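You operate a simulated robot arm through the tools that you are given. There is no shell and no other tool. Be economical: measure what you need, move in short steps, check, and stop when the job is done.

You are at the controls of a simulated robot arm. One attempt, no reset.

JOB
Turn the teal wheel till the winder display shows the card's wraps.
Fine: lower the tape lever first, fingers clear; afterwards raise it and put the steel fitting in the green tray. Where these are worked on the way, their far stop is far enough and under half their travel is too little: tape lever.

It is judged by the outcome, as a careful person would: the job done as asked, and still so three seconds after it is handed in. It fails if anything else is knocked over, pushed out of place, dropped, spilled or broken.

ROBOT AND FRAMES
A 6-joint arm with a two-finger parallel gripper, fixed in place. Base frame: the origin is at the foot of the arm, x ahead of it, y to its left, z up; the work surface is at about z = 88. Readings come in cm, rad, newtons and seconds.
With the tool pointing down near the work surface it reaches from about 24 to 64 cm from the base axis. Its first joint turns from -1.152 to 1.152 rad. Payload 2.7 kg.
Tool frame: the origin (TCP) lies between the finger pads and is the grasp point; the fingertips stand 2.3 cm ahead of it; z points along the fingers, y is the line along which they close. Largest opening 9.4 cm; finger width 3.8, thickness 1; the body of the gripper, 5.4 by 9.6 cm, starts 3.9 cm behind the TCP.
Orientation is that of the tool frame in the base frame, as a unit quaternion [w, x, y, z]. With the fingers straight down and closing along the base's y, the tool's x points along the base's -x, its y along +y and its z along -z.

CONTROLS
- The arm moves only by the tool jog_arm. Its argument "deltas" is a list of rows, each a list of 7 numbers: the shift along the tool's x, y, z in cm, then the turn, a rotation vector about the tool's x, y, z in rad, then the finger opening in cm, from 0 to 9.4. In form: [[dx, dy, dz, rx, ry, rz, fingers], ...]. A call has 1 to 20 rows; each row is the pose to reach, as a shift and turn from the pose commanded when the call began, along the tool's axes at that moment. A row lasts 0.2 s, in which the tool goes at most 5 cm and 0.15 rad; a call with a longer step from one row to the next is refused whole, and so is a gripper value outside its range. A pose out of reach is approached as far as the arm can. The call stops where the force on the tool passes 50 N (or 10 N more than at its start, if that is more) or the arm is blocked; 0.2 s more then pass. Each finger travels about 4.5 cm/s and halts on what it meets, pressing with about 44 N; the grip force reading is that of the motor and also rises with nothing between the fingers. The clock runs only during rows and for 0.2 s after the last one: add rows that repeat a pose to give the fingers time. The reply holds the time, the measured pose of the TCP, the force on the tool along the base axes, the opening and the grip force, in the units named above and with some noise, with the torque about the TCP (base axes, N m) and any sound that the robot's microphone picked up.
- Cameras (640 x 400 px; columns grow to the right, rows downward): "scene" is fixed at [9.42, -45.35, 140.03]; the picture's right is [0.53, -0.85, 0.00], its down [-0.52, -0.32, -0.79] and it looks along [0.67, 0.42, -0.61] (base axes); focal length 270 px, centre (320, 200). "wrist" rides on the gripper at [8.6, 1.6, -7.4] in the tool frame; the picture's right is [-0.18, 0.98, 0.00], its down [-0.58, -0.11, -0.81] and it looks along [-0.79, -0.15, 0.59] (tool axes); focal length 243 px, centre (320, 200). There is no depth. A picture from a camera that has moved, and an enlarged one, comes with that camera's place and axes in the base frame and with its lens.
- get_image(camera): a new picture of that camera. No time passes.
- inspect(camera, box): a new picture of the part [left, top, right, bottom] of that camera's present view, enlarged. No time passes.
- sign_off(): hands the job in; it is judged then, once.

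Go step by step. Nothing tells you positions but the pictures and the camera data: compare them with the known pose of the tool, close in by small moves and look again before you grip or let go. The budget is 120 turns and 68 pictures, counting those below and the enlarged ones. Unless the task says otherwise, let go and move clear before handing in, and close with one line.

The tools are called after "Emit:" by a JSON object that holds its "op" and its "data". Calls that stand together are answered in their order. jog_arm: Moves the arm, as the interface text tells. Its arguments: {"type":"object","properties":{"deltas":{"type":"array"}},"required":["deltas"]} The other tools are called the same way: get_image (camera) takes a picture; inspect (camera, box) takes an enlarged picture of a part of a camera's view; sign_off () hands the job in.

At the start:

```text
t: 0.0
ee_pos: [30.48, -21.99, 124.42]
orientation: [0.0, 0.001, 1.0, 0.0]
contact_force: [-0.7, 0.3, 0.2]
torque: [0.01, 0.04, 0.03]
finger_gap: 9.39
grasp_force: 0.0
```

scene: 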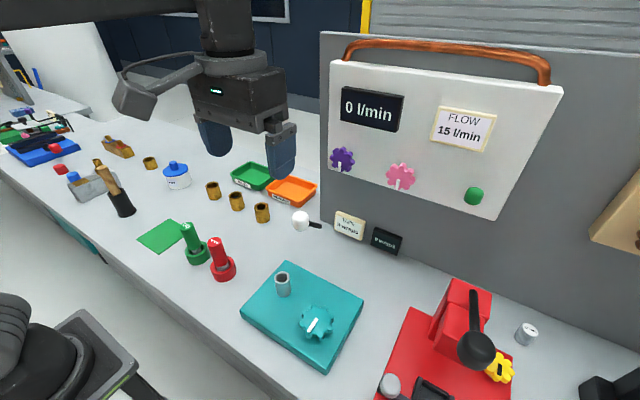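
wrist: 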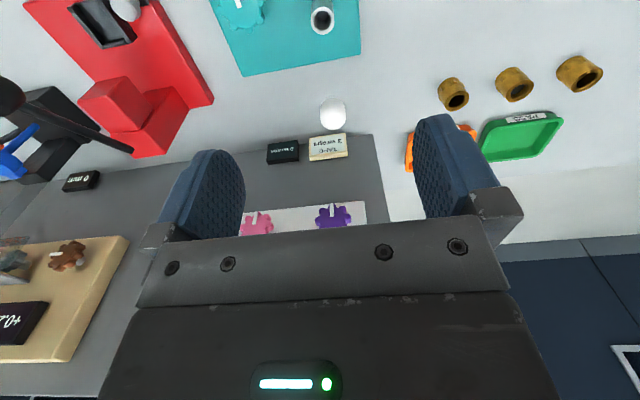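

I see a teal base with a teal wheel, two small plates near it (a card and a display), a red machine with a lever, and trays. I'll enlarge the relevant parts first.

Emit:
{"op": "inspect", "data": {"camera": "scene", "box": [230, 190, 430, 315]}}

Emit:
{"op": "inspect", "data": {"camera": "scene", "box": [360, 260, 600, 400]}}

Emit:
{"op": "inspect", "data": {"camera": "scene", "box": [180, 140, 420, 290]}}

Emit:
{"op": "inspect", "data": {"camera": "wrist", "box": [180, 0, 380, 170]}}

Emit:
{"op": "inspect", "data": {"camera": "scene", "box": [0, 80, 240, 230]}}

```text
3.20 times, centred on (330, 252) of scene
camera zoom: at [9.42, -45.35, 140.03], right [0.53, -0.85, 0.0], down [-0.52, -0.32, -0.79], along [0.67, 0.42, -0.61], focal length 865 px, centre (288, 32)
```

zoom: 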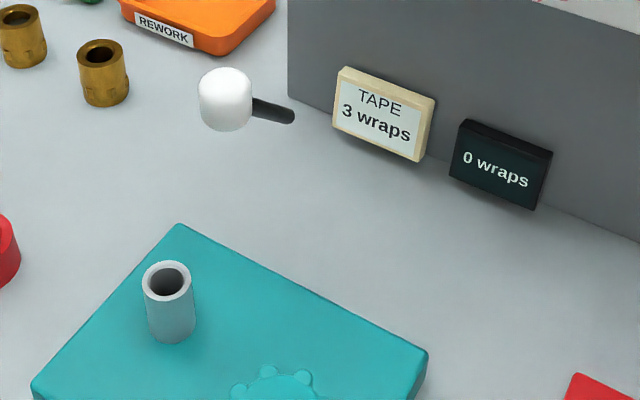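

```text
2.67 times, centred on (480, 330) of scene
camera zoom: at [9.42, -45.35, 140.03], right [0.53, -0.85, 0.0], down [-0.52, -0.32, -0.79], along [0.67, 0.42, -0.61], focal length 720 px, centre (-107, -147)
```

zoom: 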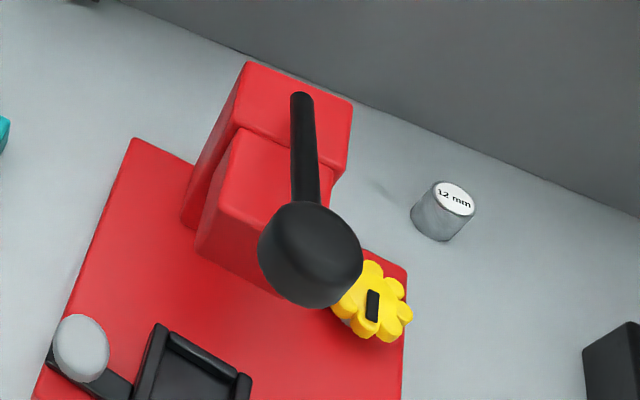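

```text
2.67 times, centred on (300, 215) of scene
camera zoom: at [9.42, -45.35, 140.03], right [0.53, -0.85, 0.0], down [-0.52, -0.32, -0.79], along [0.67, 0.42, -0.61], focal length 720 px, centre (373, 160)
```

zoom: 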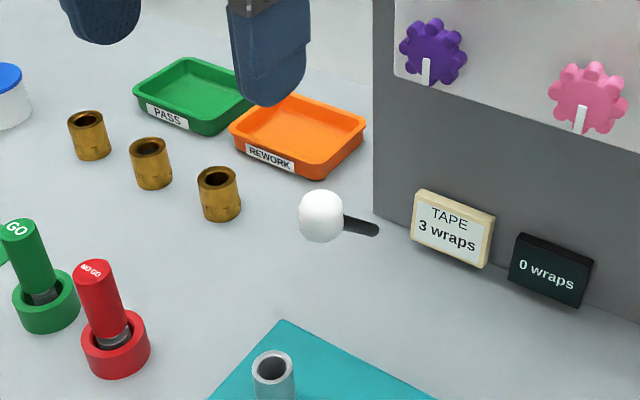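

```text
2.35 times, centred on (280, 85) of wrist
camera zoom: at [21.73, -20.26, 131.97], right [0.18, 0.98, 0.0], down [0.58, -0.11, 0.81], along [0.79, -0.15, -0.59], focal length 571 px, centre (414, 471)
```

zoom: 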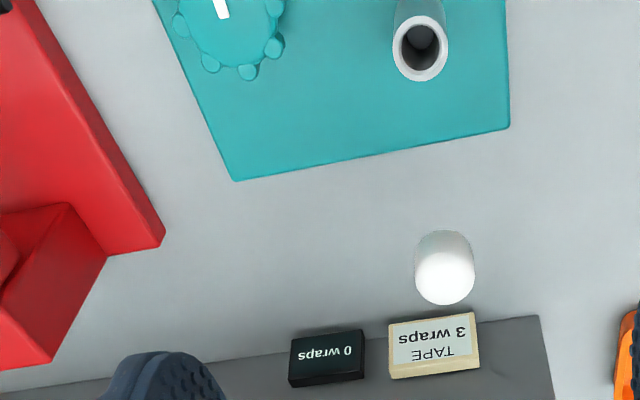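

```text
2.67 times, centred on (120, 155) of scene
camera zoom: at [9.42, -45.35, 140.03], right [0.53, -0.85, 0.0], down [-0.52, -0.32, -0.79], along [0.67, 0.42, -0.61], focal length 720 px, centre (853, 320)
```

zoom: 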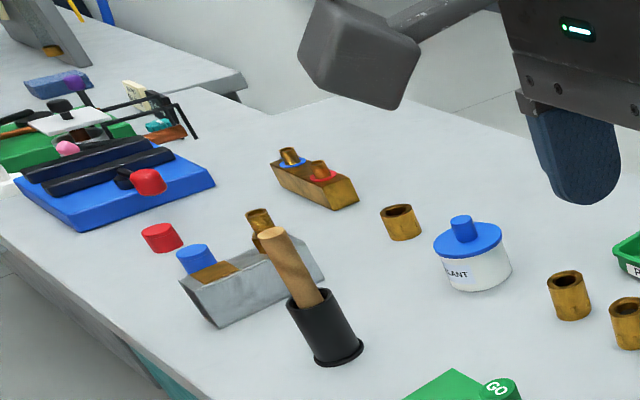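

The steel fitting appears to be the grey tube standing on the teal winder, and the card calls for 3 wraps. The white-knobbed lever's mount is unclear, so I'll swing the wrist camera round for a side view.

Emit:
{"op": "jog_arm", "data": {"deltas": [[0, 3.1, 0.5, 0, 0, 0.13, 9.4], [0, 6.2, 1, 0, 0, 0.26, 9.4], [0, 9.3, 1.5, 0, 0, 0.39, 9.4], [0, 12.4, 2, 0, 0, 0.52, 9.4], [0, 15.5, 2.5, 0, 0, 0.65, 9.4], [0, 18.6, 3, 0, 0, 0.78, 9.4], [0, 21.7, 3.5, 0, 0, 0.91, 9.4], [0, 21.7, 3.5, 0, 0, 0.91, 9.4]]}}

Emit:
{"op": "get_image", "data": {"camera": "wrist"}}

Emit:
{"op": "get_image", "data": {"camera": "scene"}}

```text
t: 1.8
ee_pos: [30.28, -0.15, 120.78]
orientation: [0.0, 0.439, 0.898, 0.0]
contact_force: [0.2, -1.0, -0.4]
torque: [0.02, -0.01, -0.03]
finger_gap: 9.41
grasp_force: 0.0
```

```text
60 pictures are left
camera wrist: at [26.26, 7.65, 128.32], right [0.89, 0.46, 0.0], down [0.27, -0.53, 0.81], along [0.37, -0.72, -0.59], focal length 243 px, centre (320, 200)
```

wrist: 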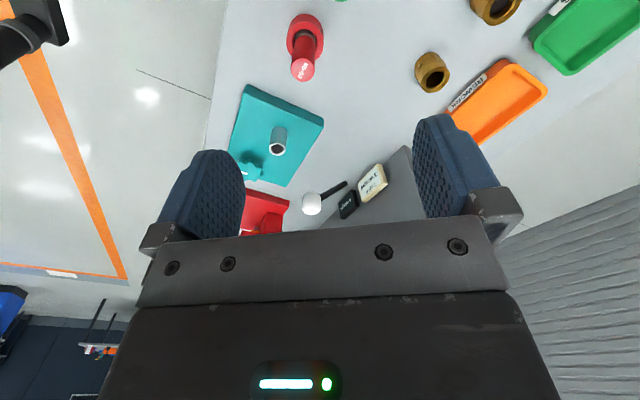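

```text
59 pictures are left
```

scene: 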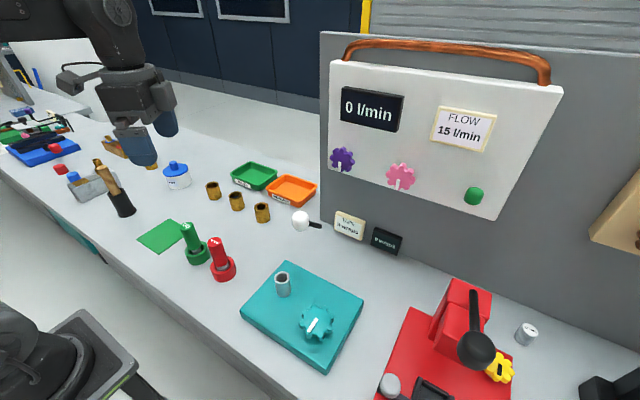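

The lever's ball sits near (39.7, -22, 105.6), with the stem running down and forward to about (47.2, -22, 98). I'll zoom in on its mount.

Emit:
{"op": "inspect", "data": {"camera": "wrist", "box": [220, 80, 420, 240]}}

Emit:
{"op": "inspect", "data": {"camera": "scene", "box": [280, 195, 360, 255]}}

```text
2.50 times, centred on (320, 160) of wrist
camera zoom: at [26.26, 7.65, 128.32], right [0.89, 0.46, 0.0], down [0.27, -0.53, 0.81], along [0.37, -0.72, -0.59], focal length 606 px, centre (320, 300)
```

zoom: 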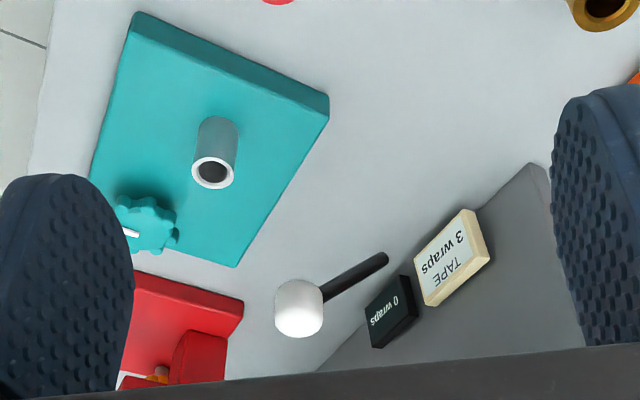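

```text
6.67 times, centred on (320, 225) of scene
camera zoom: at [9.42, -45.35, 140.03], right [0.53, -0.85, 0.0], down [-0.52, -0.32, -0.79], along [0.67, 0.42, -0.61], focal length 1801 px, centre (320, 33)
```

zoom: 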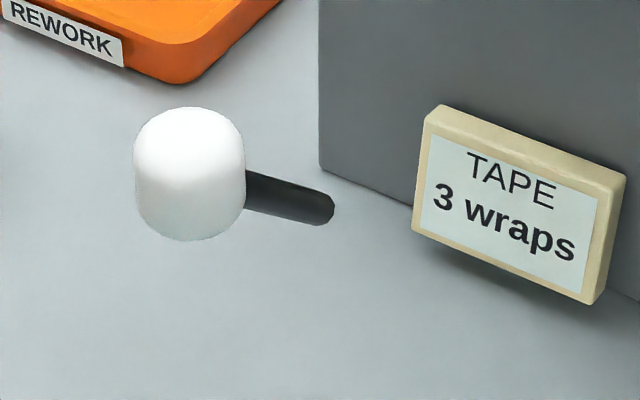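

The lever is a freestanding arm that swings in the x-z plane. Its pivot is near (47, -22, 98), and in line with it the fitting stands at about (32.4, -22.2). I'll close the fingers and bring them above the handle.

Emit:
{"op": "jog_arm", "data": {"deltas": [[-3.14, -1.05, 0.8, 0, 0, -0.13, 9.4], [-6.28, -2.1, 1.6, 0, 0, -0.26, 6], [-9.42, -3.15, 2.4, 0, 0, -0.39, 4], [-12.56, -4.2, 3.2, 0, 0, -0.52, 2], [-15.7, -5.25, 4.0, 0, 0, -0.65, 0], [-18.84, -6.3, 4.8, 0, 0, -0.78, 0], [-21.95, -7.33, 5.8, 0, 0, -0.91, 0], [-21.95, -7.33, 5.8, 0, 0, -0.91, 0]]}}

Emit:
{"op": "get_image", "data": {"camera": "scene"}}

Emit:
{"op": "get_image", "data": {"camera": "wrist"}}

```text
t: 3.6
ee_pos: [37.97, -21.8, 115.01]
orientation: [0.0, -0.001, 1.0, 0.0]
contact_force: [0.0, -0.5, -0.1]
torque: [0.02, 0.03, 0.01]
finger_gap: 0.0
grasp_force: 42.2
```

```text
56 pictures are left
```

scene: 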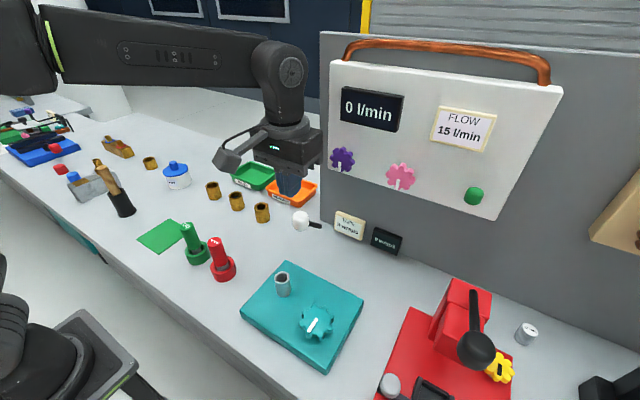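

```text
55 pictures are left
camera wrist: at [29.3, -20.27, 122.54], right [0.18, 0.98, 0.0], down [0.58, -0.11, 0.81], along [0.79, -0.15, -0.59], focal length 243 px, centre (320, 200)
```

wrist: 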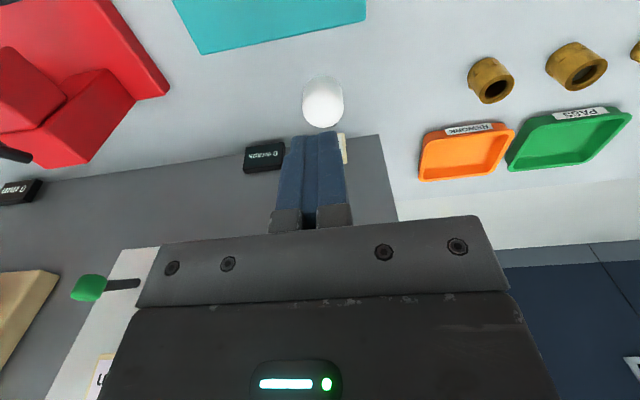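

The fingers are directly above the handle, which my fresh estimate puts at about (39.6, -22, 105.7). Next I press down slowly.

Emit:
{"op": "jog_arm", "data": {"deltas": [[-0.5, 0, 3, 0, 0, 0, 0], [-0.8, 0, 6, 0, 0, 0, 0], [-0.8, 0, 7, 0, 0, 0, 0], [-0.6, 0, 8, 0, 0, 0, 0], [-0.4, 0, 9, 0, 0, 0, 0], [-0.2, 0, 10, 0, 0, 0, 0], [0, 0, 11, 0, 0, 0, 0]]}}

Emit:
{"op": "get_image", "data": {"camera": "scene"}}

```text
t: 5.2
ee_pos: [38.24, -21.93, 104.06]
orientation: [0.0, 0.0, 1.0, 0.001]
contact_force: [0.1, 0.0, 0.2]
torque: [0.02, 0.0, 0.02]
finger_gap: 0.02
grasp_force: 42.3
```

```text
54 pictures are left
```

scene: 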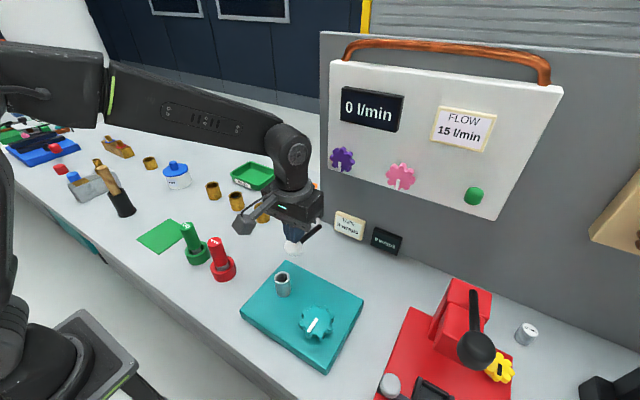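

The lever follows lightly, so I keep pressing toward its far stop.

Emit:
{"op": "jog_arm", "data": {"deltas": [[0.2, 0, 0.8, 0, 0, 0, 0], [0.4, 0, 1.6, 0, 0, 0, 0], [0.4, 0, 2.4, 0, 0, 0, 0], [0.4, 0, 3.2, 0, 0, 0, 0], [0.4, 0, 4.0, 0, 0, 0, 0], [0.4, 0, 4.6, 0, 0, 0, 0]]}}

Emit:
{"op": "inspect", "data": {"camera": "scene", "box": [230, 190, 390, 330]}}

```text
t: 6.0
ee_pos: [37.93, -21.99, 102.75]
orientation: [0.005, -0.001, 1.0, -0.004]
contact_force: [-3.0, 2.6, 10.5]
torque: [0.06, 0.12, -0.03]
finger_gap: 0.03
grasp_force: 42.5
stopped in row 3: the force on the tool passed its limit (the readings are from after the stop); the commanded pose is now the measured one
```

```text
2.86 times, centred on (310, 260) of scene
camera zoom: at [9.4, -45.33, 140.04], right [0.53, -0.85, 0.0], down [-0.52, -0.32, -0.79], along [0.67, 0.42, -0.61], focal length 772 px, centre (349, 29)
```

zoom: 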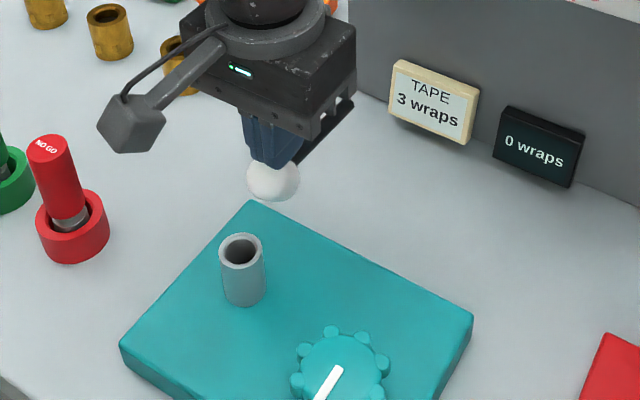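

The lever hit a hard stop with the arm about horizontal. I'll back off upward and check that it stays down.

Emit:
{"op": "jog_arm", "data": {"deltas": [[0, 0, -2, 0, 0, 0, 0], [0, 0, -5, 0, 0, 0, 0], [0, 4, -8, 0, 0, 0, 0], [0, 8, -10, 0, 0, 0, 0], [0, 12, -10, 0, 0, 0, 0], [0, 12, -10, 0, 0, 0, 0]]}}

Emit:
{"op": "inspect", "data": {"camera": "scene", "box": [230, 190, 390, 350]}}

Emit:
{"op": "get_image", "data": {"camera": "wrist"}}

```text
t: 7.4
ee_pos: [37.67, -9.89, 112.51]
orientation: [0.005, 0.0, 1.0, -0.003]
contact_force: [-0.1, 0.2, -0.7]
torque: [0.01, -0.03, 0.0]
finger_gap: 0.0
grasp_force: 42.0
```

```text
2.50 times, centred on (310, 270) of scene
camera zoom: at [9.42, -45.35, 140.03], right [0.53, -0.85, 0.0], down [-0.52, -0.32, -0.79], along [0.67, 0.42, -0.61], focal length 676 px, centre (345, 25)
```

zoom: 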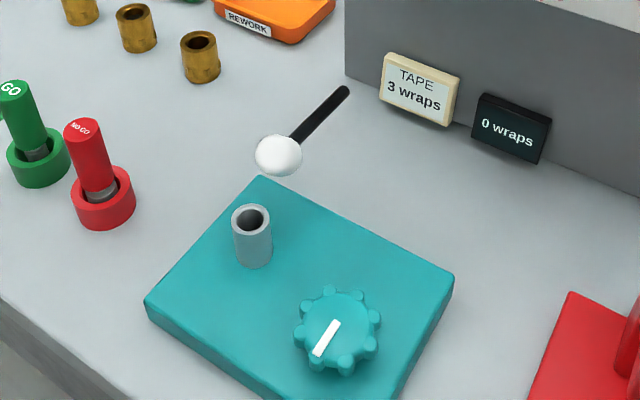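

```text
51 pictures are left
camera wrist: at [28.86, -8.22, 119.98], right [0.18, 0.98, 0.0], down [0.57, -0.1, 0.81], along [0.8, -0.15, -0.58], focal length 243 px, centre (320, 200)
```

wrist: 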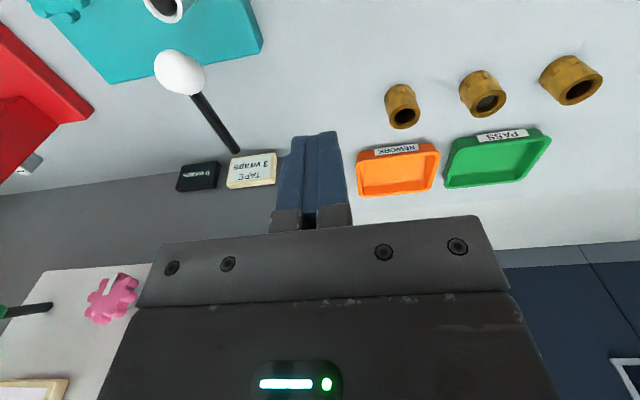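

The lever stays down, at about (36.5, -22, 99.5). Now I go above the wheel, estimated near (30.4, -31.5), with the fingers open.

Emit:
{"op": "jog_arm", "data": {"deltas": [[1.2, -3.6, 0, 0, 0, 0, 2], [2.4, -7.2, 0, 0, 0, 0, 4], [3.6, -10.8, 0, 0, 0, 0, 6], [4.8, -14.4, 0, 0, 0, 0, 8], [6, -18, 0, 0, 0, 0, 9.4], [7.3, -21.6, 0, 0, 0, 0, 9.4], [7.3, -21.6, 0, 0, 0, 0, 9.4]]}}

Emit:
{"op": "get_image", "data": {"camera": "wrist"}}

Emit:
{"op": "get_image", "data": {"camera": "scene"}}

```text
t: 9.0
ee_pos: [30.3, -31.54, 112.67]
orientation: [0.004, -0.002, 1.0, -0.003]
contact_force: [0.9, -0.9, -0.1]
torque: [0.03, -0.01, 0.0]
finger_gap: 9.4
grasp_force: 0.0
```

```text
50 pictures are left
camera wrist: at [21.6, -30.01, 120.17], right [0.18, 0.98, 0.0], down [0.57, -0.1, 0.81], along [0.8, -0.15, -0.58], focal length 243 px, centre (320, 200)
```

wrist: 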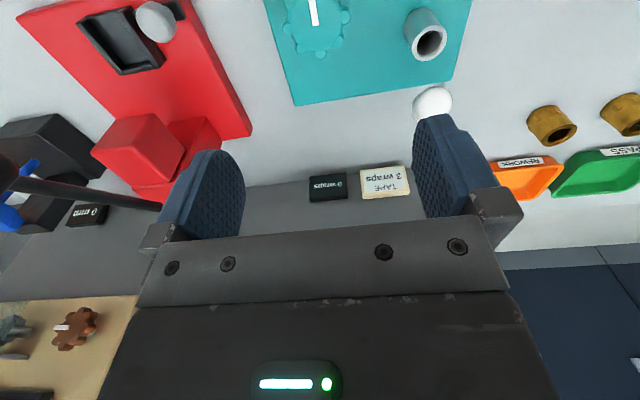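

```text
49 pictures are left
```

scene: 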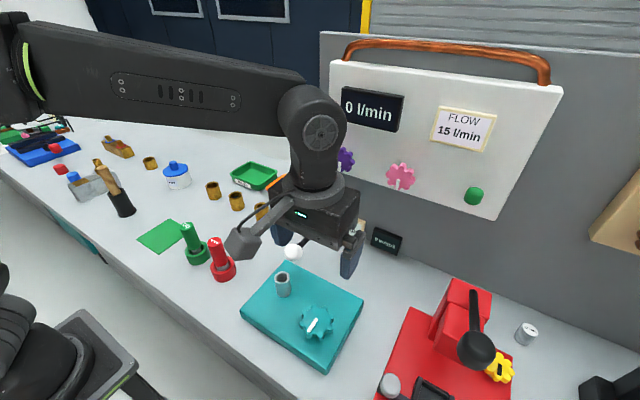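

The wheel centre works out near (30.5, -31.8). I'll descend partway and check alignment.

Emit:
{"op": "jog_arm", "data": {"deltas": [[-0.1, -0.3, 4, 0, 0, 0, 9.4], [-0.1, -0.3, 8, 0, 0, 0, 9.4], [-0.1, -0.3, 12, 0, 0, 0, 9.4], [-0.1, -0.3, 15, 0, 0, 0, 9.4], [-0.1, -0.3, 15, 0, 0, 0, 9.4]]}}

Emit:
{"op": "inspect", "data": {"camera": "scene", "box": [220, 200, 420, 390]}}

Emit:
{"op": "get_image", "data": {"camera": "wrist"}}

```text
t: 10.2
ee_pos: [30.7, -32.11, 97.64]
orientation: [0.004, -0.001, 1.0, -0.002]
contact_force: [-0.8, 0.5, -0.4]
torque: [0.03, -0.01, 0.01]
finger_gap: 9.43
grasp_force: 0.1
```

```text
2.11 times, centred on (320, 295) of scene
camera zoom: at [9.42, -45.35, 140.03], right [0.53, -0.85, 0.0], down [-0.52, -0.32, -0.79], along [0.67, 0.42, -0.61], focal length 569 px, centre (320, 0)
```

zoom: 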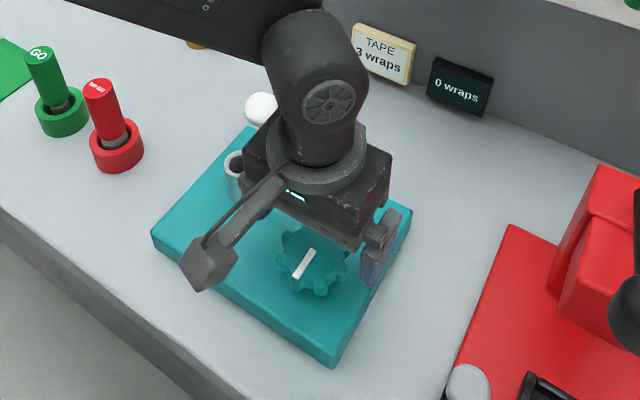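

```text
47 pictures are left
camera wrist: at [21.86, -30.41, 105.15], right [0.18, 0.98, 0.0], down [0.57, -0.1, 0.81], along [0.8, -0.15, -0.58], focal length 243 px, centre (320, 200)
```

wrist: 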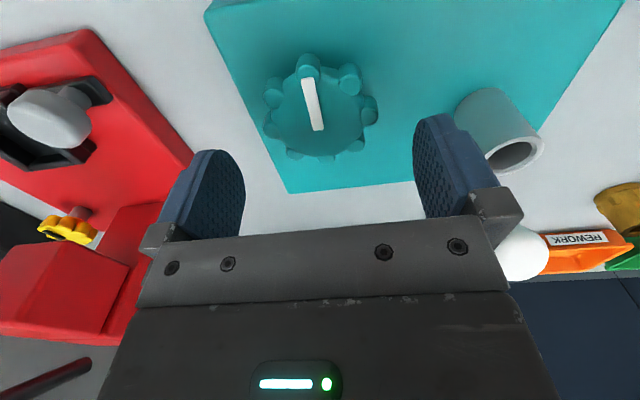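

I'm aligned over the wheel, whose top is at about z 92, so I descend until the tips are beside it just above the plate.

Emit:
{"op": "jog_arm", "data": {"deltas": [[0, 0.3, 1.5, 0, 0, 0, 9.4], [0, 0.3, 3, 0, 0, 0, 9.4], [0, 0.3, 4, 0, 0, 0, 9.4], [0, 0.3, 4.5, 0, 0, 0, 9.4], [0, 0.3, 4.5, 0, 0, 0, 9.4]]}}

Emit:
{"op": "get_image", "data": {"camera": "wrist"}}

Emit:
{"op": "inspect", "data": {"camera": "scene", "box": [220, 200, 420, 390]}}

```text
t: 11.4
ee_pos: [30.77, -31.65, 93.3]
orientation: [0.006, -0.001, 1.0, -0.003]
contact_force: [-3.9, 6.7, 35.0]
torque: [1.96, 0.75, -0.01]
finger_gap: 9.4
grasp_force: 0.1
```

```text
46 pictures are left
camera wrist: at [21.99, -29.97, 100.79], right [0.18, 0.98, 0.0], down [0.57, -0.1, 0.81], along [0.8, -0.15, -0.58], focal length 243 px, centre (320, 200)
```

wrist: 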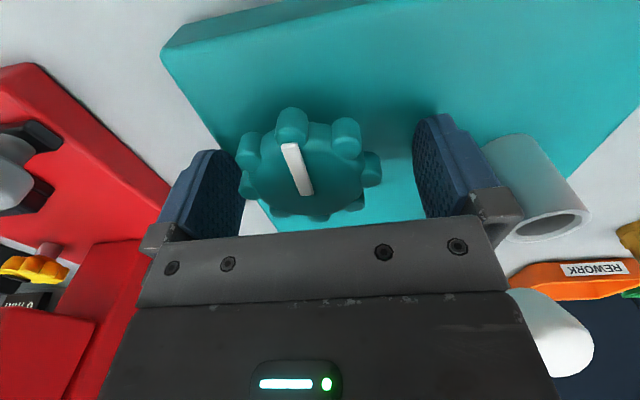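

```text
2.11 times, centred on (320, 295) of scene
camera zoom: at [9.38, -45.3, 140.05], right [0.53, -0.85, 0.0], down [-0.52, -0.32, -0.79], along [0.67, 0.42, -0.61], focal length 569 px, centre (320, 0)
```

zoom: 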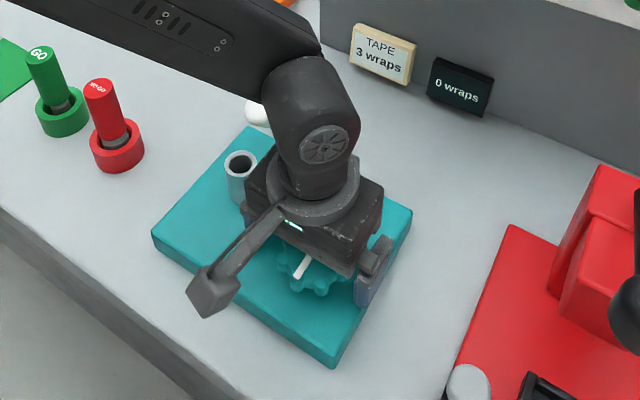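

The tips just touched the plate (z ≈ 91), and the wheel sits slightly toward -y. I'll lift 0.4 cm, shift -0.4 in y, and close on the wheel.

Emit:
{"op": "jog_arm", "data": {"deltas": [[0, 0, -0.3, 0, 0, 0, 9.4], [0, -0.4, -0.4, 0, 0, 0, 9.4], [0, -0.4, -0.4, 0, 0, 0, 7], [0, -0.4, -0.4, 0, 0, 0, 5], [0, -0.4, -0.4, 0, 0, 0, 4], [0, -0.4, -0.4, 0, 0, 0, 4]]}}

Emit:
{"op": "get_image", "data": {"camera": "wrist"}}

```text
t: 12.8
ee_pos: [30.73, -31.96, 93.55]
orientation: [0.003, 0.0, 1.0, -0.001]
contact_force: [-0.2, 7.0, -6.1]
torque: [0.43, -0.22, -0.04]
finger_gap: 5.99
grasp_force: 45.0
```

```text
44 pictures are left
camera wrist: at [21.95, -30.39, 100.92], right [0.18, 0.98, 0.0], down [0.58, -0.11, 0.81], along [0.8, -0.15, -0.59], focal length 243 px, centre (320, 200)
```

wrist: 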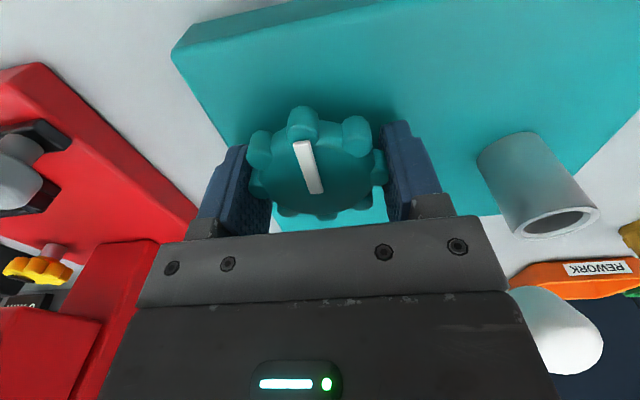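

The wheel is gripped at a 6.0 cm gap. I turn it clockwise about 0.5 rad and read the display.

Emit:
{"op": "jog_arm", "data": {"deltas": [[0, 0, 0, 0, 0, 0.1, 4], [0, 0, 0, 0, 0, 0.2, 4], [0, 0, 0, 0, 0, 0.3, 4], [0, 0, 0, 0, 0, 0.4, 4], [0, 0, 0, 0, 0, 0.5, 4]]}}

Emit:
{"op": "inspect", "data": {"camera": "scene", "box": [220, 200, 420, 390]}}

```text
t: 14.0
ee_pos: [30.75, -32.35, 93.72]
orientation: [0.006, 0.246, 0.969, -0.003]
contact_force: [-4.4, -29.0, -7.2]
torque: [0.31, -0.2, 1.38]
finger_gap: 5.98
grasp_force: 44.7
```

```text
2.11 times, centred on (320, 295) of scene
camera zoom: at [9.41, -45.44, 140.0], right [0.53, -0.85, 0.0], down [-0.52, -0.32, -0.79], along [0.67, 0.42, -0.61], focal length 569 px, centre (320, 0)
```

zoom: 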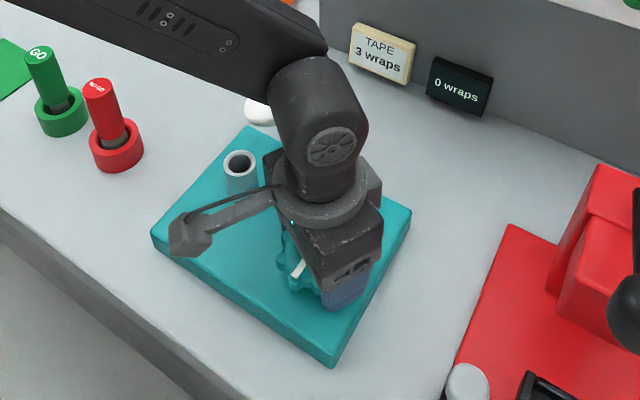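

The display hasn't changed and the wheel resists, so I'll look at the wheel's marker.

Emit:
{"op": "get_image", "data": {"camera": "wrist"}}

Emit:
{"op": "inspect", "data": {"camera": "scene", "box": [270, 280, 370, 380]}}

```text
42 pictures are left
camera wrist: at [23.78, -26.78, 101.03], right [0.63, 0.78, 0.0], down [0.45, -0.36, 0.82], along [0.63, -0.52, -0.58], focal length 243 px, centre (320, 200)
```

wrist: 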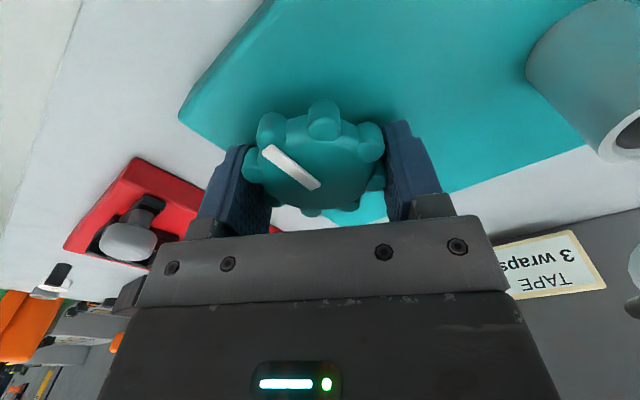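

```text
4.00 times, centred on (320, 330) of scene
camera zoom: at [9.41, -45.44, 140.0], right [0.53, -0.85, 0.0], down [-0.52, -0.32, -0.79], along [0.67, 0.42, -0.61], focal length 1081 px, centre (320, -320)
```

zoom: 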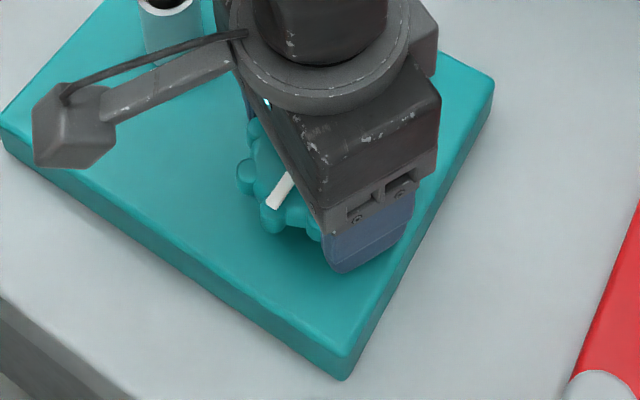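

The fingers slipped while the wheel stayed put, so clockwise is its end stop. I'll release, regrip here, and turn counter-clockwise instead.

Emit:
{"op": "jog_arm", "data": {"deltas": [[0, 0, 0, 0, 0, 0, 6.5], [0, 0, 0, 0, 0, 0, 8], [0, 0, 0, 0, 0, 0, 8]]}}

Emit:
{"op": "get_image", "data": {"camera": "wrist"}}

```text
t: 14.8
ee_pos: [30.66, -32.13, 93.46]
orientation: [0.005, 0.247, 0.969, -0.001]
contact_force: [-0.1, -0.2, 0.3]
torque: [-0.03, 0.0, 0.0]
finger_gap: 8.0
grasp_force: 0.0
```

```text
40 pictures are left
camera wrist: at [23.82, -26.48, 101.0], right [0.63, 0.77, 0.0], down [0.45, -0.37, 0.81], along [0.63, -0.51, -0.58], focal length 243 px, centre (320, 200)
```

wrist: 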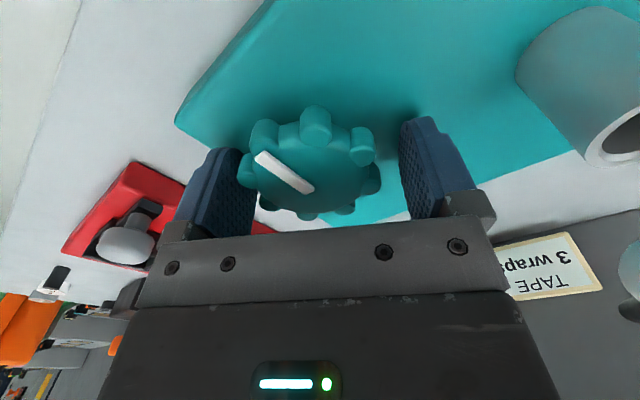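

Emit:
{"op": "jog_arm", "data": {"deltas": [[0.1, -0.35, 0, 0, 0, 0, 7], [0.1, -0.35, 0, 0, 0, 0, 4], [0.1, -0.35, 0, 0, 0, 0, 4], [0.1, -0.35, 0, 0, 0, -0.1, 4], [0.1, -0.35, 0, 0, 0, -0.2, 4], [0.1, -0.35, 0, 0, 0, -0.3, 4], [0.1, -0.35, 0, 0, 0, -0.4, 4], [0.1, -0.35, 0, 0, 0, -0.5, 4]]}}

Emit:
{"op": "inspect", "data": {"camera": "scene", "box": [220, 200, 420, 390]}}

Emit:
{"op": "get_image", "data": {"camera": "wrist"}}

```text
t: 16.6
ee_pos: [30.54, -31.93, 93.51]
orientation: [0.006, -0.001, 1.0, 0.0]
contact_force: [7.4, 42.8, 21.9]
torque: [0.26, -0.57, -0.26]
finger_gap: 5.94
grasp_force: 45.2
```

```text
2.11 times, centred on (320, 295) of scene
camera zoom: at [9.42, -45.21, 140.08], right [0.53, -0.85, 0.0], down [-0.52, -0.32, -0.79], along [0.67, 0.42, -0.61], focal length 569 px, centre (320, 0)
```

zoom: 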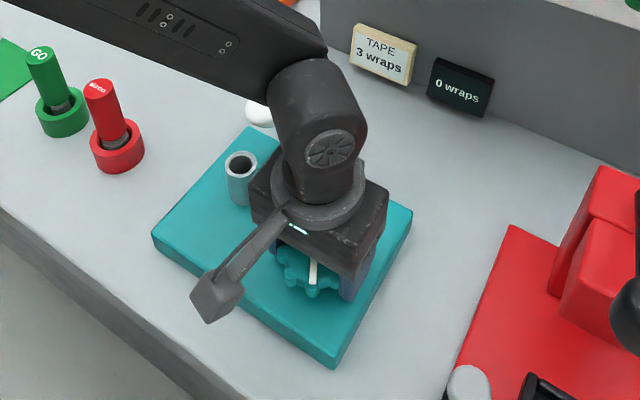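

```text
38 pictures are left
camera wrist: at [21.85, -30.42, 101.02], right [0.18, 0.98, 0.0], down [0.57, -0.11, 0.81], along [0.8, -0.15, -0.58], focal length 243 px, centre (320, 200)
```

wrist: 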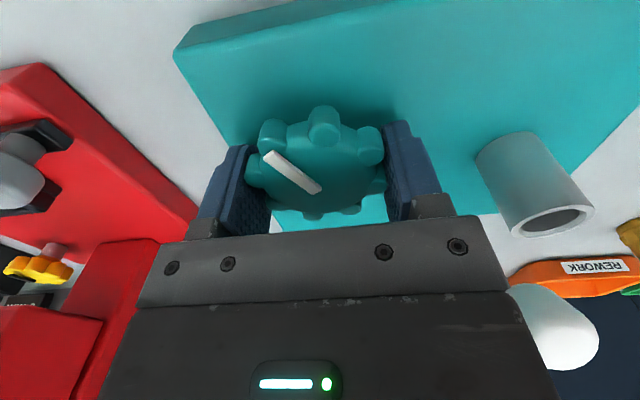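

The wheel now turns counter-clockwise with the gripper. I continue that way, easing the sideways load by shifting 0.3 cm.

Emit:
{"op": "jog_arm", "data": {"deltas": [[0, 0.3, -0.1, 0, 0, -0.1, 4], [0, 0.35, -0.1, 0, 0, -0.2, 4], [0, 0.35, -0.1, 0, 0, -0.3, 4], [0, 0.35, -0.1, 0, 0, -0.4, 4], [0, 0.35, -0.1, 0, 0, -0.5, 4], [0, 0.35, -0.1, 0, 0, -0.6, 4], [0, 0.35, -0.1, 0, 0, -0.7, 4], [0, 0.35, -0.1, 0, 0, -0.8, 4]]}}

Emit:
{"op": "inspect", "data": {"camera": "scene", "box": [220, 200, 420, 390]}}

```text
t: 18.4
ee_pos: [30.12, -31.93, 93.46]
orientation: [0.0, -0.39, 0.921, 0.002]
contact_force: [-24.6, 23.3, 8.8]
torque: [0.34, -0.72, -0.11]
finger_gap: 5.95
grasp_force: 45.0
```

```text
2.11 times, centred on (320, 295) of scene
camera zoom: at [9.34, -45.28, 140.06], right [0.53, -0.85, 0.0], down [-0.52, -0.32, -0.79], along [0.67, 0.42, -0.61], focal length 569 px, centre (320, 0)
```

zoom: 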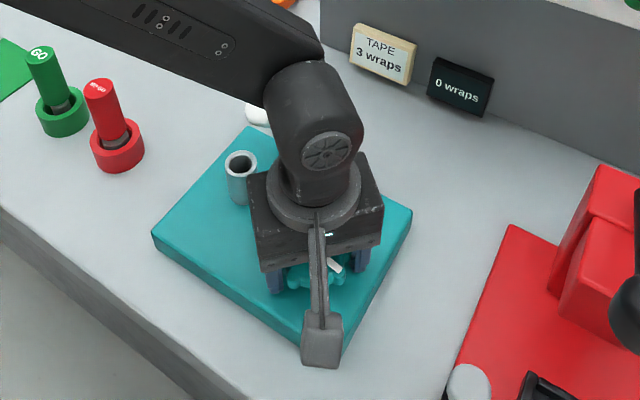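

About 1.25 rad has been turned and the display still reads 0. It probably steps per larger fraction, so I continue.

Emit:
{"op": "jog_arm", "data": {"deltas": [[0, 0.3, 0, 0, 0, -0.1, 4], [0, 0.3, 0, 0, 0, -0.2, 4], [0, 0.3, 0, 0, 0, -0.3, 4], [0, 0.3, 0, 0, 0, -0.4, 4], [0, 0.3, 0, 0, 0, -0.5, 4], [0, 0.3, 0, 0, 0, -0.6, 4], [0, 0.3, 0, 0, 0, -0.7, 4]]}}

Emit:
{"op": "inspect", "data": {"camera": "scene", "box": [220, 200, 420, 390]}}

Emit:
{"op": "get_image", "data": {"camera": "wrist"}}

```text
t: 20.0
ee_pos: [30.03, -31.79, 93.49]
orientation: [0.001, -0.682, 0.732, -0.002]
contact_force: [-30.7, -11.2, -13.3]
torque: [-0.18, 0.08, -0.06]
finger_gap: 5.95
grasp_force: 45.2
```

```text
2.11 times, centred on (320, 295) of scene
camera zoom: at [9.35, -45.39, 140.02], right [0.53, -0.85, 0.0], down [-0.52, -0.32, -0.79], along [0.67, 0.42, -0.61], focal length 569 px, centre (320, 0)
```

zoom: 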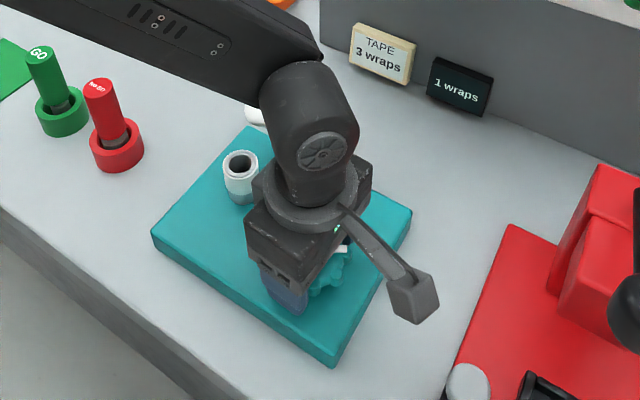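

```text
35 pictures are left
camera wrist: at [27.74, -40.35, 101.06], right [-0.97, 0.25, 0.0], down [0.15, 0.57, 0.81], along [0.21, 0.78, -0.59], focal length 243 px, centre (320, 200)
```

wrist: 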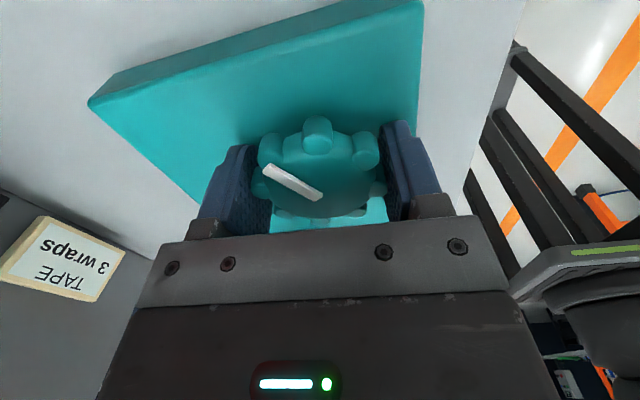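

The display shows 1 wrap and the fitting has tape on it. I'll open the fingers and read the free position before rotating back for another stroke.

Emit:
{"op": "jog_arm", "data": {"deltas": [[0, 0, 0, 0, 0, 0, 6.5], [0, 0, 0, 0, 0, 0, 8], [0, 0, 0, 0, 0, 0, 8]]}}

```text
t: 20.8
ee_pos: [30.36, -31.84, 93.76]
orientation: [0.001, -0.682, 0.731, -0.006]
contact_force: [0.3, 0.7, 0.3]
torque: [0.0, -0.01, 0.0]
finger_gap: 8.01
grasp_force: 0.0
```

Emit:
{"op": "jog_arm", "data": {"deltas": [[0.1, 0.39, 0.2, 0, 0, 0.13, 8], [0.1, 0.39, 0.2, 0, 0, 0.26, 8], [0.1, 0.39, 0.2, 0, 0, 0.39, 8], [0.1, 0.39, 0.2, 0, 0, 0.52, 8], [0.1, 0.39, 0.2, 0, 0, 0.65, 8], [0.1, 0.39, 0.2, 0, 0, 0.78, 8], [0.1, 0.39, 0.2, 0, 0, 0.91, 8], [0.1, 0.39, 0.2, 0, 0, 1.04, 8], [0.1, 0.39, 0.2, 0, 0, 1.17, 8], [0.1, 0.39, 0.2, 0, 0, 1.3, 8], [0.1, 0.39, 0.2, 0, 0, 1.43, 8], [0.1, 0.39, 0.2, 0, 0, 1.56, 8], [0.1, 0.39, 0.2, 0, 0, 1.69, 8], [0.1, 0.39, 0.2, 0, 0, 1.82, 8], [0.1, 0.39, 0.2, 0, 0, 1.95, 8], [0.1, 0.39, 0.2, 0, 0, 2.08, 8], [0.1, 0.39, 0.2, 0, 0, 2.21, 8], [0.1, 0.39, 0.2, 0, 0, 2.35, 8], [0.1, 0.39, 0.2, 0, 0, 2.35, 8]]}}

Emit:
{"op": "get_image", "data": {"camera": "wrist"}}

Emit:
{"op": "inspect", "data": {"camera": "scene", "box": [220, 200, 420, 390]}}

```text
t: 24.8
ee_pos: [29.87, -31.83, 93.21]
orientation: [0.005, 0.412, 0.911, -0.001]
contact_force: [0.3, -0.5, -0.4]
torque: [-0.02, -0.02, -0.05]
finger_gap: 7.99
grasp_force: 0.1
```

```text
34 pictures are left
camera wrist: at [25.26, -24.26, 100.81], right [0.86, 0.51, 0.01], down [0.29, -0.51, 0.81], along [0.42, -0.7, -0.58], focal length 243 px, centre (320, 200)
```

wrist: 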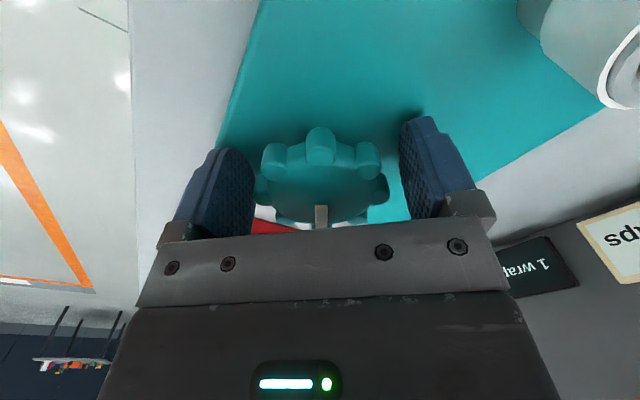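

```text
2.11 times, centred on (320, 295) of scene
camera zoom: at [9.42, -45.35, 140.03], right [0.53, -0.85, 0.0], down [-0.52, -0.32, -0.79], along [0.67, 0.42, -0.61], focal length 569 px, centre (320, 0)
```

zoom: 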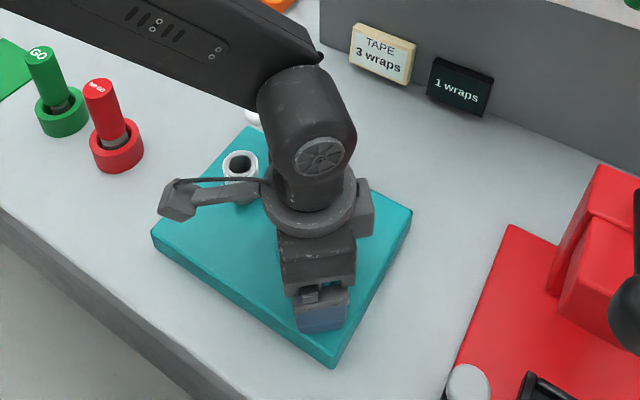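

The grip is well centred and the camera is clear. I close and turn counter-clockwise 1.2 rad.

Emit:
{"op": "jog_arm", "data": {"deltas": [[0, 0, -0.2, 0, 0, 0, 6], [0, 0, -0.2, 0, 0, 0, 4], [0, 0, -0.2, 0, 0, 0, 4], [0, 0, -0.2, 0, 0, -0.1, 4], [0, 0, -0.2, 0, 0, -0.2, 4], [0, 0, -0.2, 0, 0, -0.3, 4], [0, 0, -0.2, 0, 0, -0.4, 4], [0, 0, -0.2, 0, 0, -0.5, 4], [0, 0, -0.2, 0, 0, -0.6, 4], [0, 0, -0.2, 0, 0, -0.7, 4], [0, 0, -0.2, 0, 0, -0.8, 4], [0, 0, -0.2, 0, 0, -0.9, 4], [0, 0, -0.2, 0, 0, -1.0, 4], [0, 0, -0.2, 0, 0, -1.1, 4], [0, 0, -0.2, 0, 0, -1.2, 4]]}}

Emit:
{"op": "inspect", "data": {"camera": "scene", "box": [220, 200, 420, 390]}}

```text
t: 28.0
ee_pos: [30.01, -32.02, 93.41]
orientation: [0.004, -0.175, 0.985, -0.004]
contact_force: [-4.6, -32.1, -19.9]
torque: [0.52, -0.28, -0.03]
finger_gap: 5.85
grasp_force: 44.5
```

```text
2.11 times, centred on (320, 295) of scene
camera zoom: at [9.42, -45.46, 140.0], right [0.53, -0.85, 0.0], down [-0.52, -0.32, -0.79], along [0.67, 0.42, -0.61], focal length 569 px, centre (320, 0)
```

zoom: 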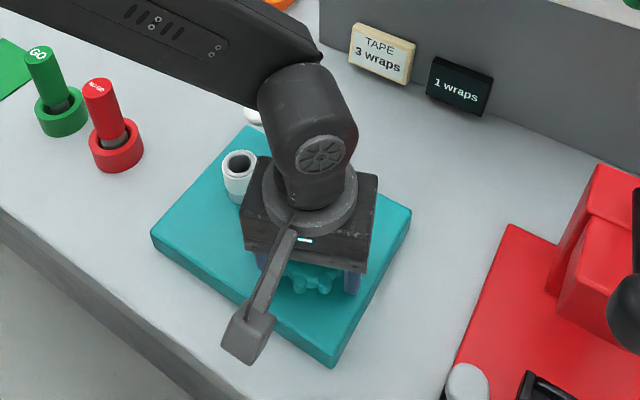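

Total is about 3.1 rad and the display still reads 1. I continue 0.7 rad.

Emit:
{"op": "jog_arm", "data": {"deltas": [[0.08, -0.2, 0, 0, 0, -0.1, 4], [0.08, -0.2, 0, 0, 0, -0.2, 4], [0.08, -0.2, 0, 0, 0, -0.3, 4], [0.08, -0.2, 0, 0, 0, -0.4, 4], [0.08, -0.2, 0, 0, 0, -0.5, 4], [0.08, -0.2, 0, 0, 0, -0.6, 4], [0.08, -0.2, 0, 0, 0, -0.7, 4]]}}

Emit:
{"op": "inspect", "data": {"camera": "scene", "box": [340, 200, 420, 260]}}

```text
t: 29.6
ee_pos: [29.98, -31.96, 93.59]
orientation: [0.003, -0.502, 0.865, -0.005]
contact_force: [6.6, -8.8, 2.4]
torque: [1.43, 0.34, 0.0]
finger_gap: 5.84
grasp_force: 45.4
```

```text
6.67 times, centred on (380, 230) of scene
camera zoom: at [9.44, -45.37, 140.02], right [0.53, -0.85, 0.0], down [-0.52, -0.32, -0.79], along [0.67, 0.42, -0.61], focal length 1801 px, centre (-80, 0)
```

zoom: 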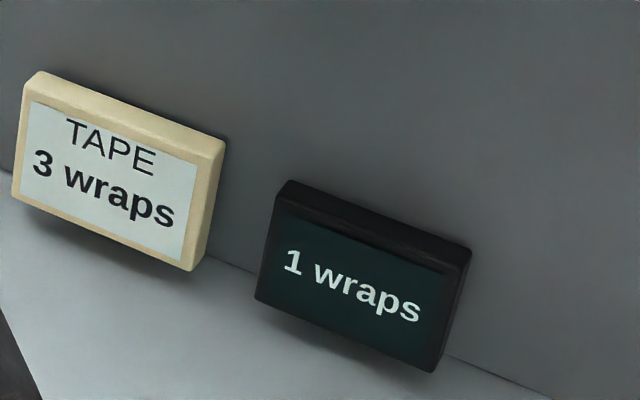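

Emit:
{"op": "jog_arm", "data": {"deltas": [[0, 0, 0, 0, 0, -0.1, 4], [0, 0, 0, 0, 0, -0.2, 4], [0, 0, 0, 0, 0, -0.3, 4], [0, 0, 0, 0, 0, -0.4, 4], [0, 0, 0, 0, 0, -0.45, 4]]}}

Emit:
{"op": "inspect", "data": {"camera": "scene", "box": [220, 200, 420, 390]}}

```text
t: 30.8
ee_pos: [30.04, -32.08, 93.6]
orientation: [0.002, -0.682, 0.731, -0.004]
contact_force: [13.6, -3.9, -5.0]
torque: [0.28, 0.05, -0.01]
finger_gap: 5.83
grasp_force: 44.8
```

```text
2.11 times, centred on (320, 295) of scene
camera zoom: at [9.46, -45.36, 140.02], right [0.53, -0.85, 0.0], down [-0.52, -0.32, -0.79], along [0.67, 0.42, -0.61], focal length 569 px, centre (320, 0)
```

zoom: 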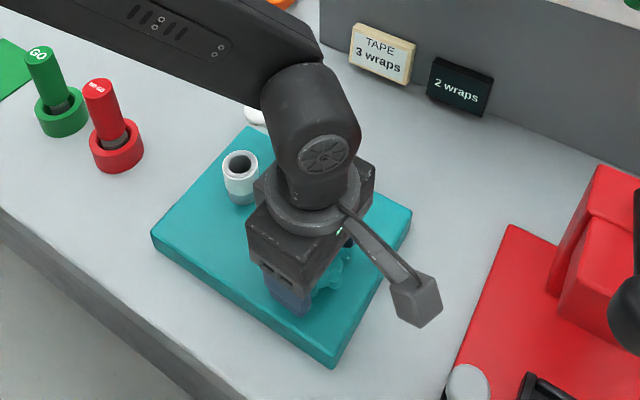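

2 wraps now, at about 4.3 rad. I release and swing back for the next stroke.

Emit:
{"op": "jog_arm", "data": {"deltas": [[0, 0, 0, 0, 0, 0, 7], [0, 0, 0, 0, 0, 0, 8], [0, 0, 0, 0, 0, 0.13, 8], [0, 0, 0, 0, 0, 0.27, 8], [0, 0, 0, 0, 0, 0.41, 8], [0, 0, 0, 0, 0, 0.55, 8], [0, 0, 0, 0, 0, 0.69, 8], [0, 0, 0, 0, 0, 0.83, 8], [0, 0, 0, 0, 0, 0.97, 8], [0, 0, 0, 0, 0, 1.11, 8], [0, 0, 0, 0, 0, 1.25, 8], [0, 0, 0, 0, 0, 1.39, 8], [0, 0, 0, 0, 0, 1.53, 8], [0, 0, 0, 0, 0, 1.67, 8], [0, 0, 0, 0, 0, 1.81, 8], [0, 0, 0, 0, 0, 1.95, 8], [0, 0, 0, 0, 0, 2.09, 8], [0, 0, 0, 0, 0, 2.23, 8], [0, 0, 0, 0, 0, 2.35, 8], [0, 0, 0, 0, 0, 2.35, 8]]}}

Emit:
{"op": "inspect", "data": {"camera": "scene", "box": [220, 200, 420, 390]}}

Emit:
{"op": "get_image", "data": {"camera": "wrist"}}

```text
t: 35.0
ee_pos: [29.9, -32.14, 93.56]
orientation: [0.005, 0.412, 0.911, 0.0]
contact_force: [-0.2, 0.2, -0.3]
torque: [-0.01, 0.01, 0.0]
finger_gap: 8.02
grasp_force: 0.1
```

```text
2.11 times, centred on (320, 295) of scene
camera zoom: at [9.42, -45.35, 140.03], right [0.53, -0.85, 0.0], down [-0.52, -0.32, -0.79], along [0.67, 0.42, -0.61], focal length 569 px, centre (320, 0)
```

zoom: 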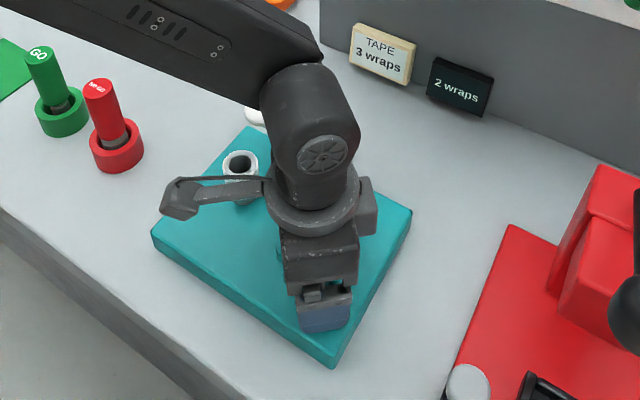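

```text
28 pictures are left
camera wrist: at [25.34, -24.46, 101.07], right [0.86, 0.51, 0.01], down [0.29, -0.5, 0.81], along [0.42, -0.7, -0.58], focal length 243 px, centre (320, 200)
```

wrist: 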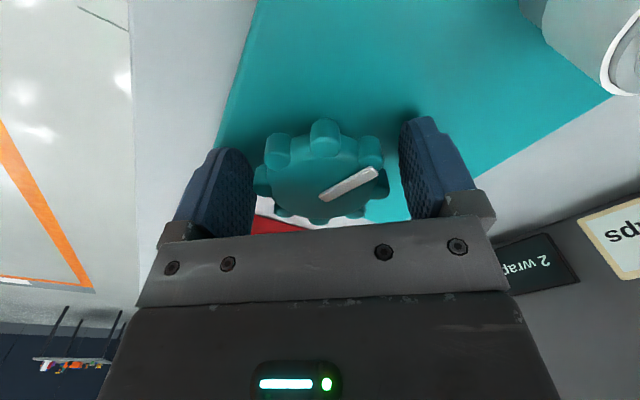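

Emit:
{"op": "jog_arm", "data": {"deltas": [[0, 0, 0, 0, 0, 0, 6], [0, 0, 0, 0, 0, 0, 4], [0, 0, 0, 0, 0, 0, 4], [0, 0, 0, 0, 0, -0.1, 4], [0, 0, 0, 0, 0, -0.2, 4], [0, 0, 0, 0, 0, -0.3, 4], [0, 0, 0, 0, 0, -0.4, 4], [0, 0, 0, 0, 0, -0.5, 4], [0, 0, 0, 0, 0, -0.6, 4], [0, 0, 0, 0, 0, -0.7, 4], [0, 0, 0, 0, 0, -0.8, 4], [0, 0, 0, 0, 0, -0.9, 4], [0, 0, 0, 0, 0, -1.0, 4], [0, 0, 0, 0, 0, -1.1, 4], [0, 0, 0, 0, 0, -1.2, 4], [0, 0, 0, 0, 0, -1.3, 4], [0, 0, 0, 0, 0, -1.4, 4], [0, 0, 0, 0, 0, -1.5, 4], [0, 0, 0, 0, 0, -1.6, 4], [0, 0, 0, 0, 0, -1.7, 4]]}}

Emit:
{"op": "inspect", "data": {"camera": "scene", "box": [220, 200, 420, 390]}}

```text
t: 39.2
ee_pos: [29.98, -32.09, 93.63]
orientation: [0.003, -0.413, 0.911, -0.004]
contact_force: [13.6, 16.8, 8.1]
torque: [1.26, -0.1, 0.0]
finger_gap: 6.01
grasp_force: 45.2
```

```text
2.11 times, centred on (320, 295) of scene
camera zoom: at [9.44, -45.3, 140.05], right [0.53, -0.85, 0.0], down [-0.52, -0.32, -0.79], along [0.67, 0.42, -0.61], focal length 569 px, centre (320, 0)
```

zoom: 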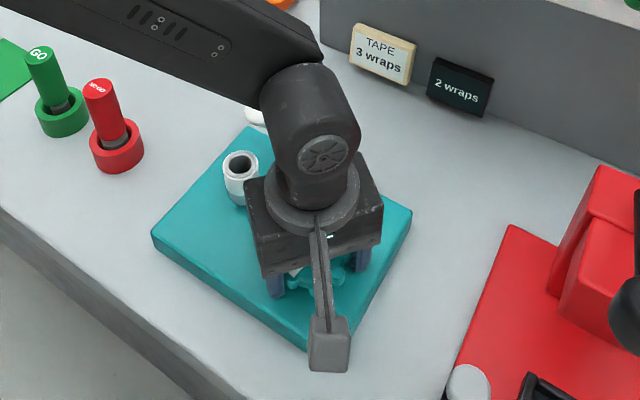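

Emit:
{"op": "jog_arm", "data": {"deltas": [[0, 0, 0, 0, 0, -0.1, 4], [0, 0, 0, 0, 0, -0.2, 4], [0, 0, 0, 0, 0, -0.3, 4], [0, 0, 0, 0, 0, -0.4, 4], [0, 0, 0, 0, 0, -0.5, 4], [0, 0, 0, 0, 0, -0.6, 4], [0, 0, 0, 0, 0, -0.68, 4]]}}

Emit:
{"op": "inspect", "data": {"camera": "scene", "box": [340, 200, 420, 260]}}

```text
t: 40.8
ee_pos: [29.91, -32.12, 93.55]
orientation: [0.001, -0.694, 0.72, -0.006]
contact_force: [22.0, 7.4, 1.1]
torque: [1.25, 0.37, -0.02]
finger_gap: 5.98
grasp_force: 45.0
```

```text
6.67 times, centred on (380, 230) of scene
camera zoom: at [9.48, -45.33, 140.04], right [0.53, -0.85, 0.0], down [-0.52, -0.32, -0.79], along [0.67, 0.42, -0.61], focal length 1801 px, centre (-80, 0)
```

zoom: 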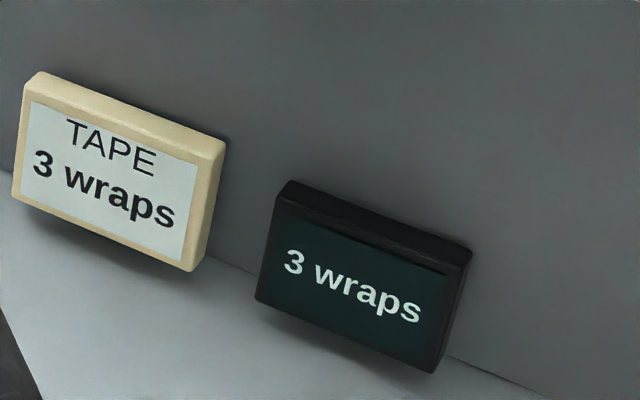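

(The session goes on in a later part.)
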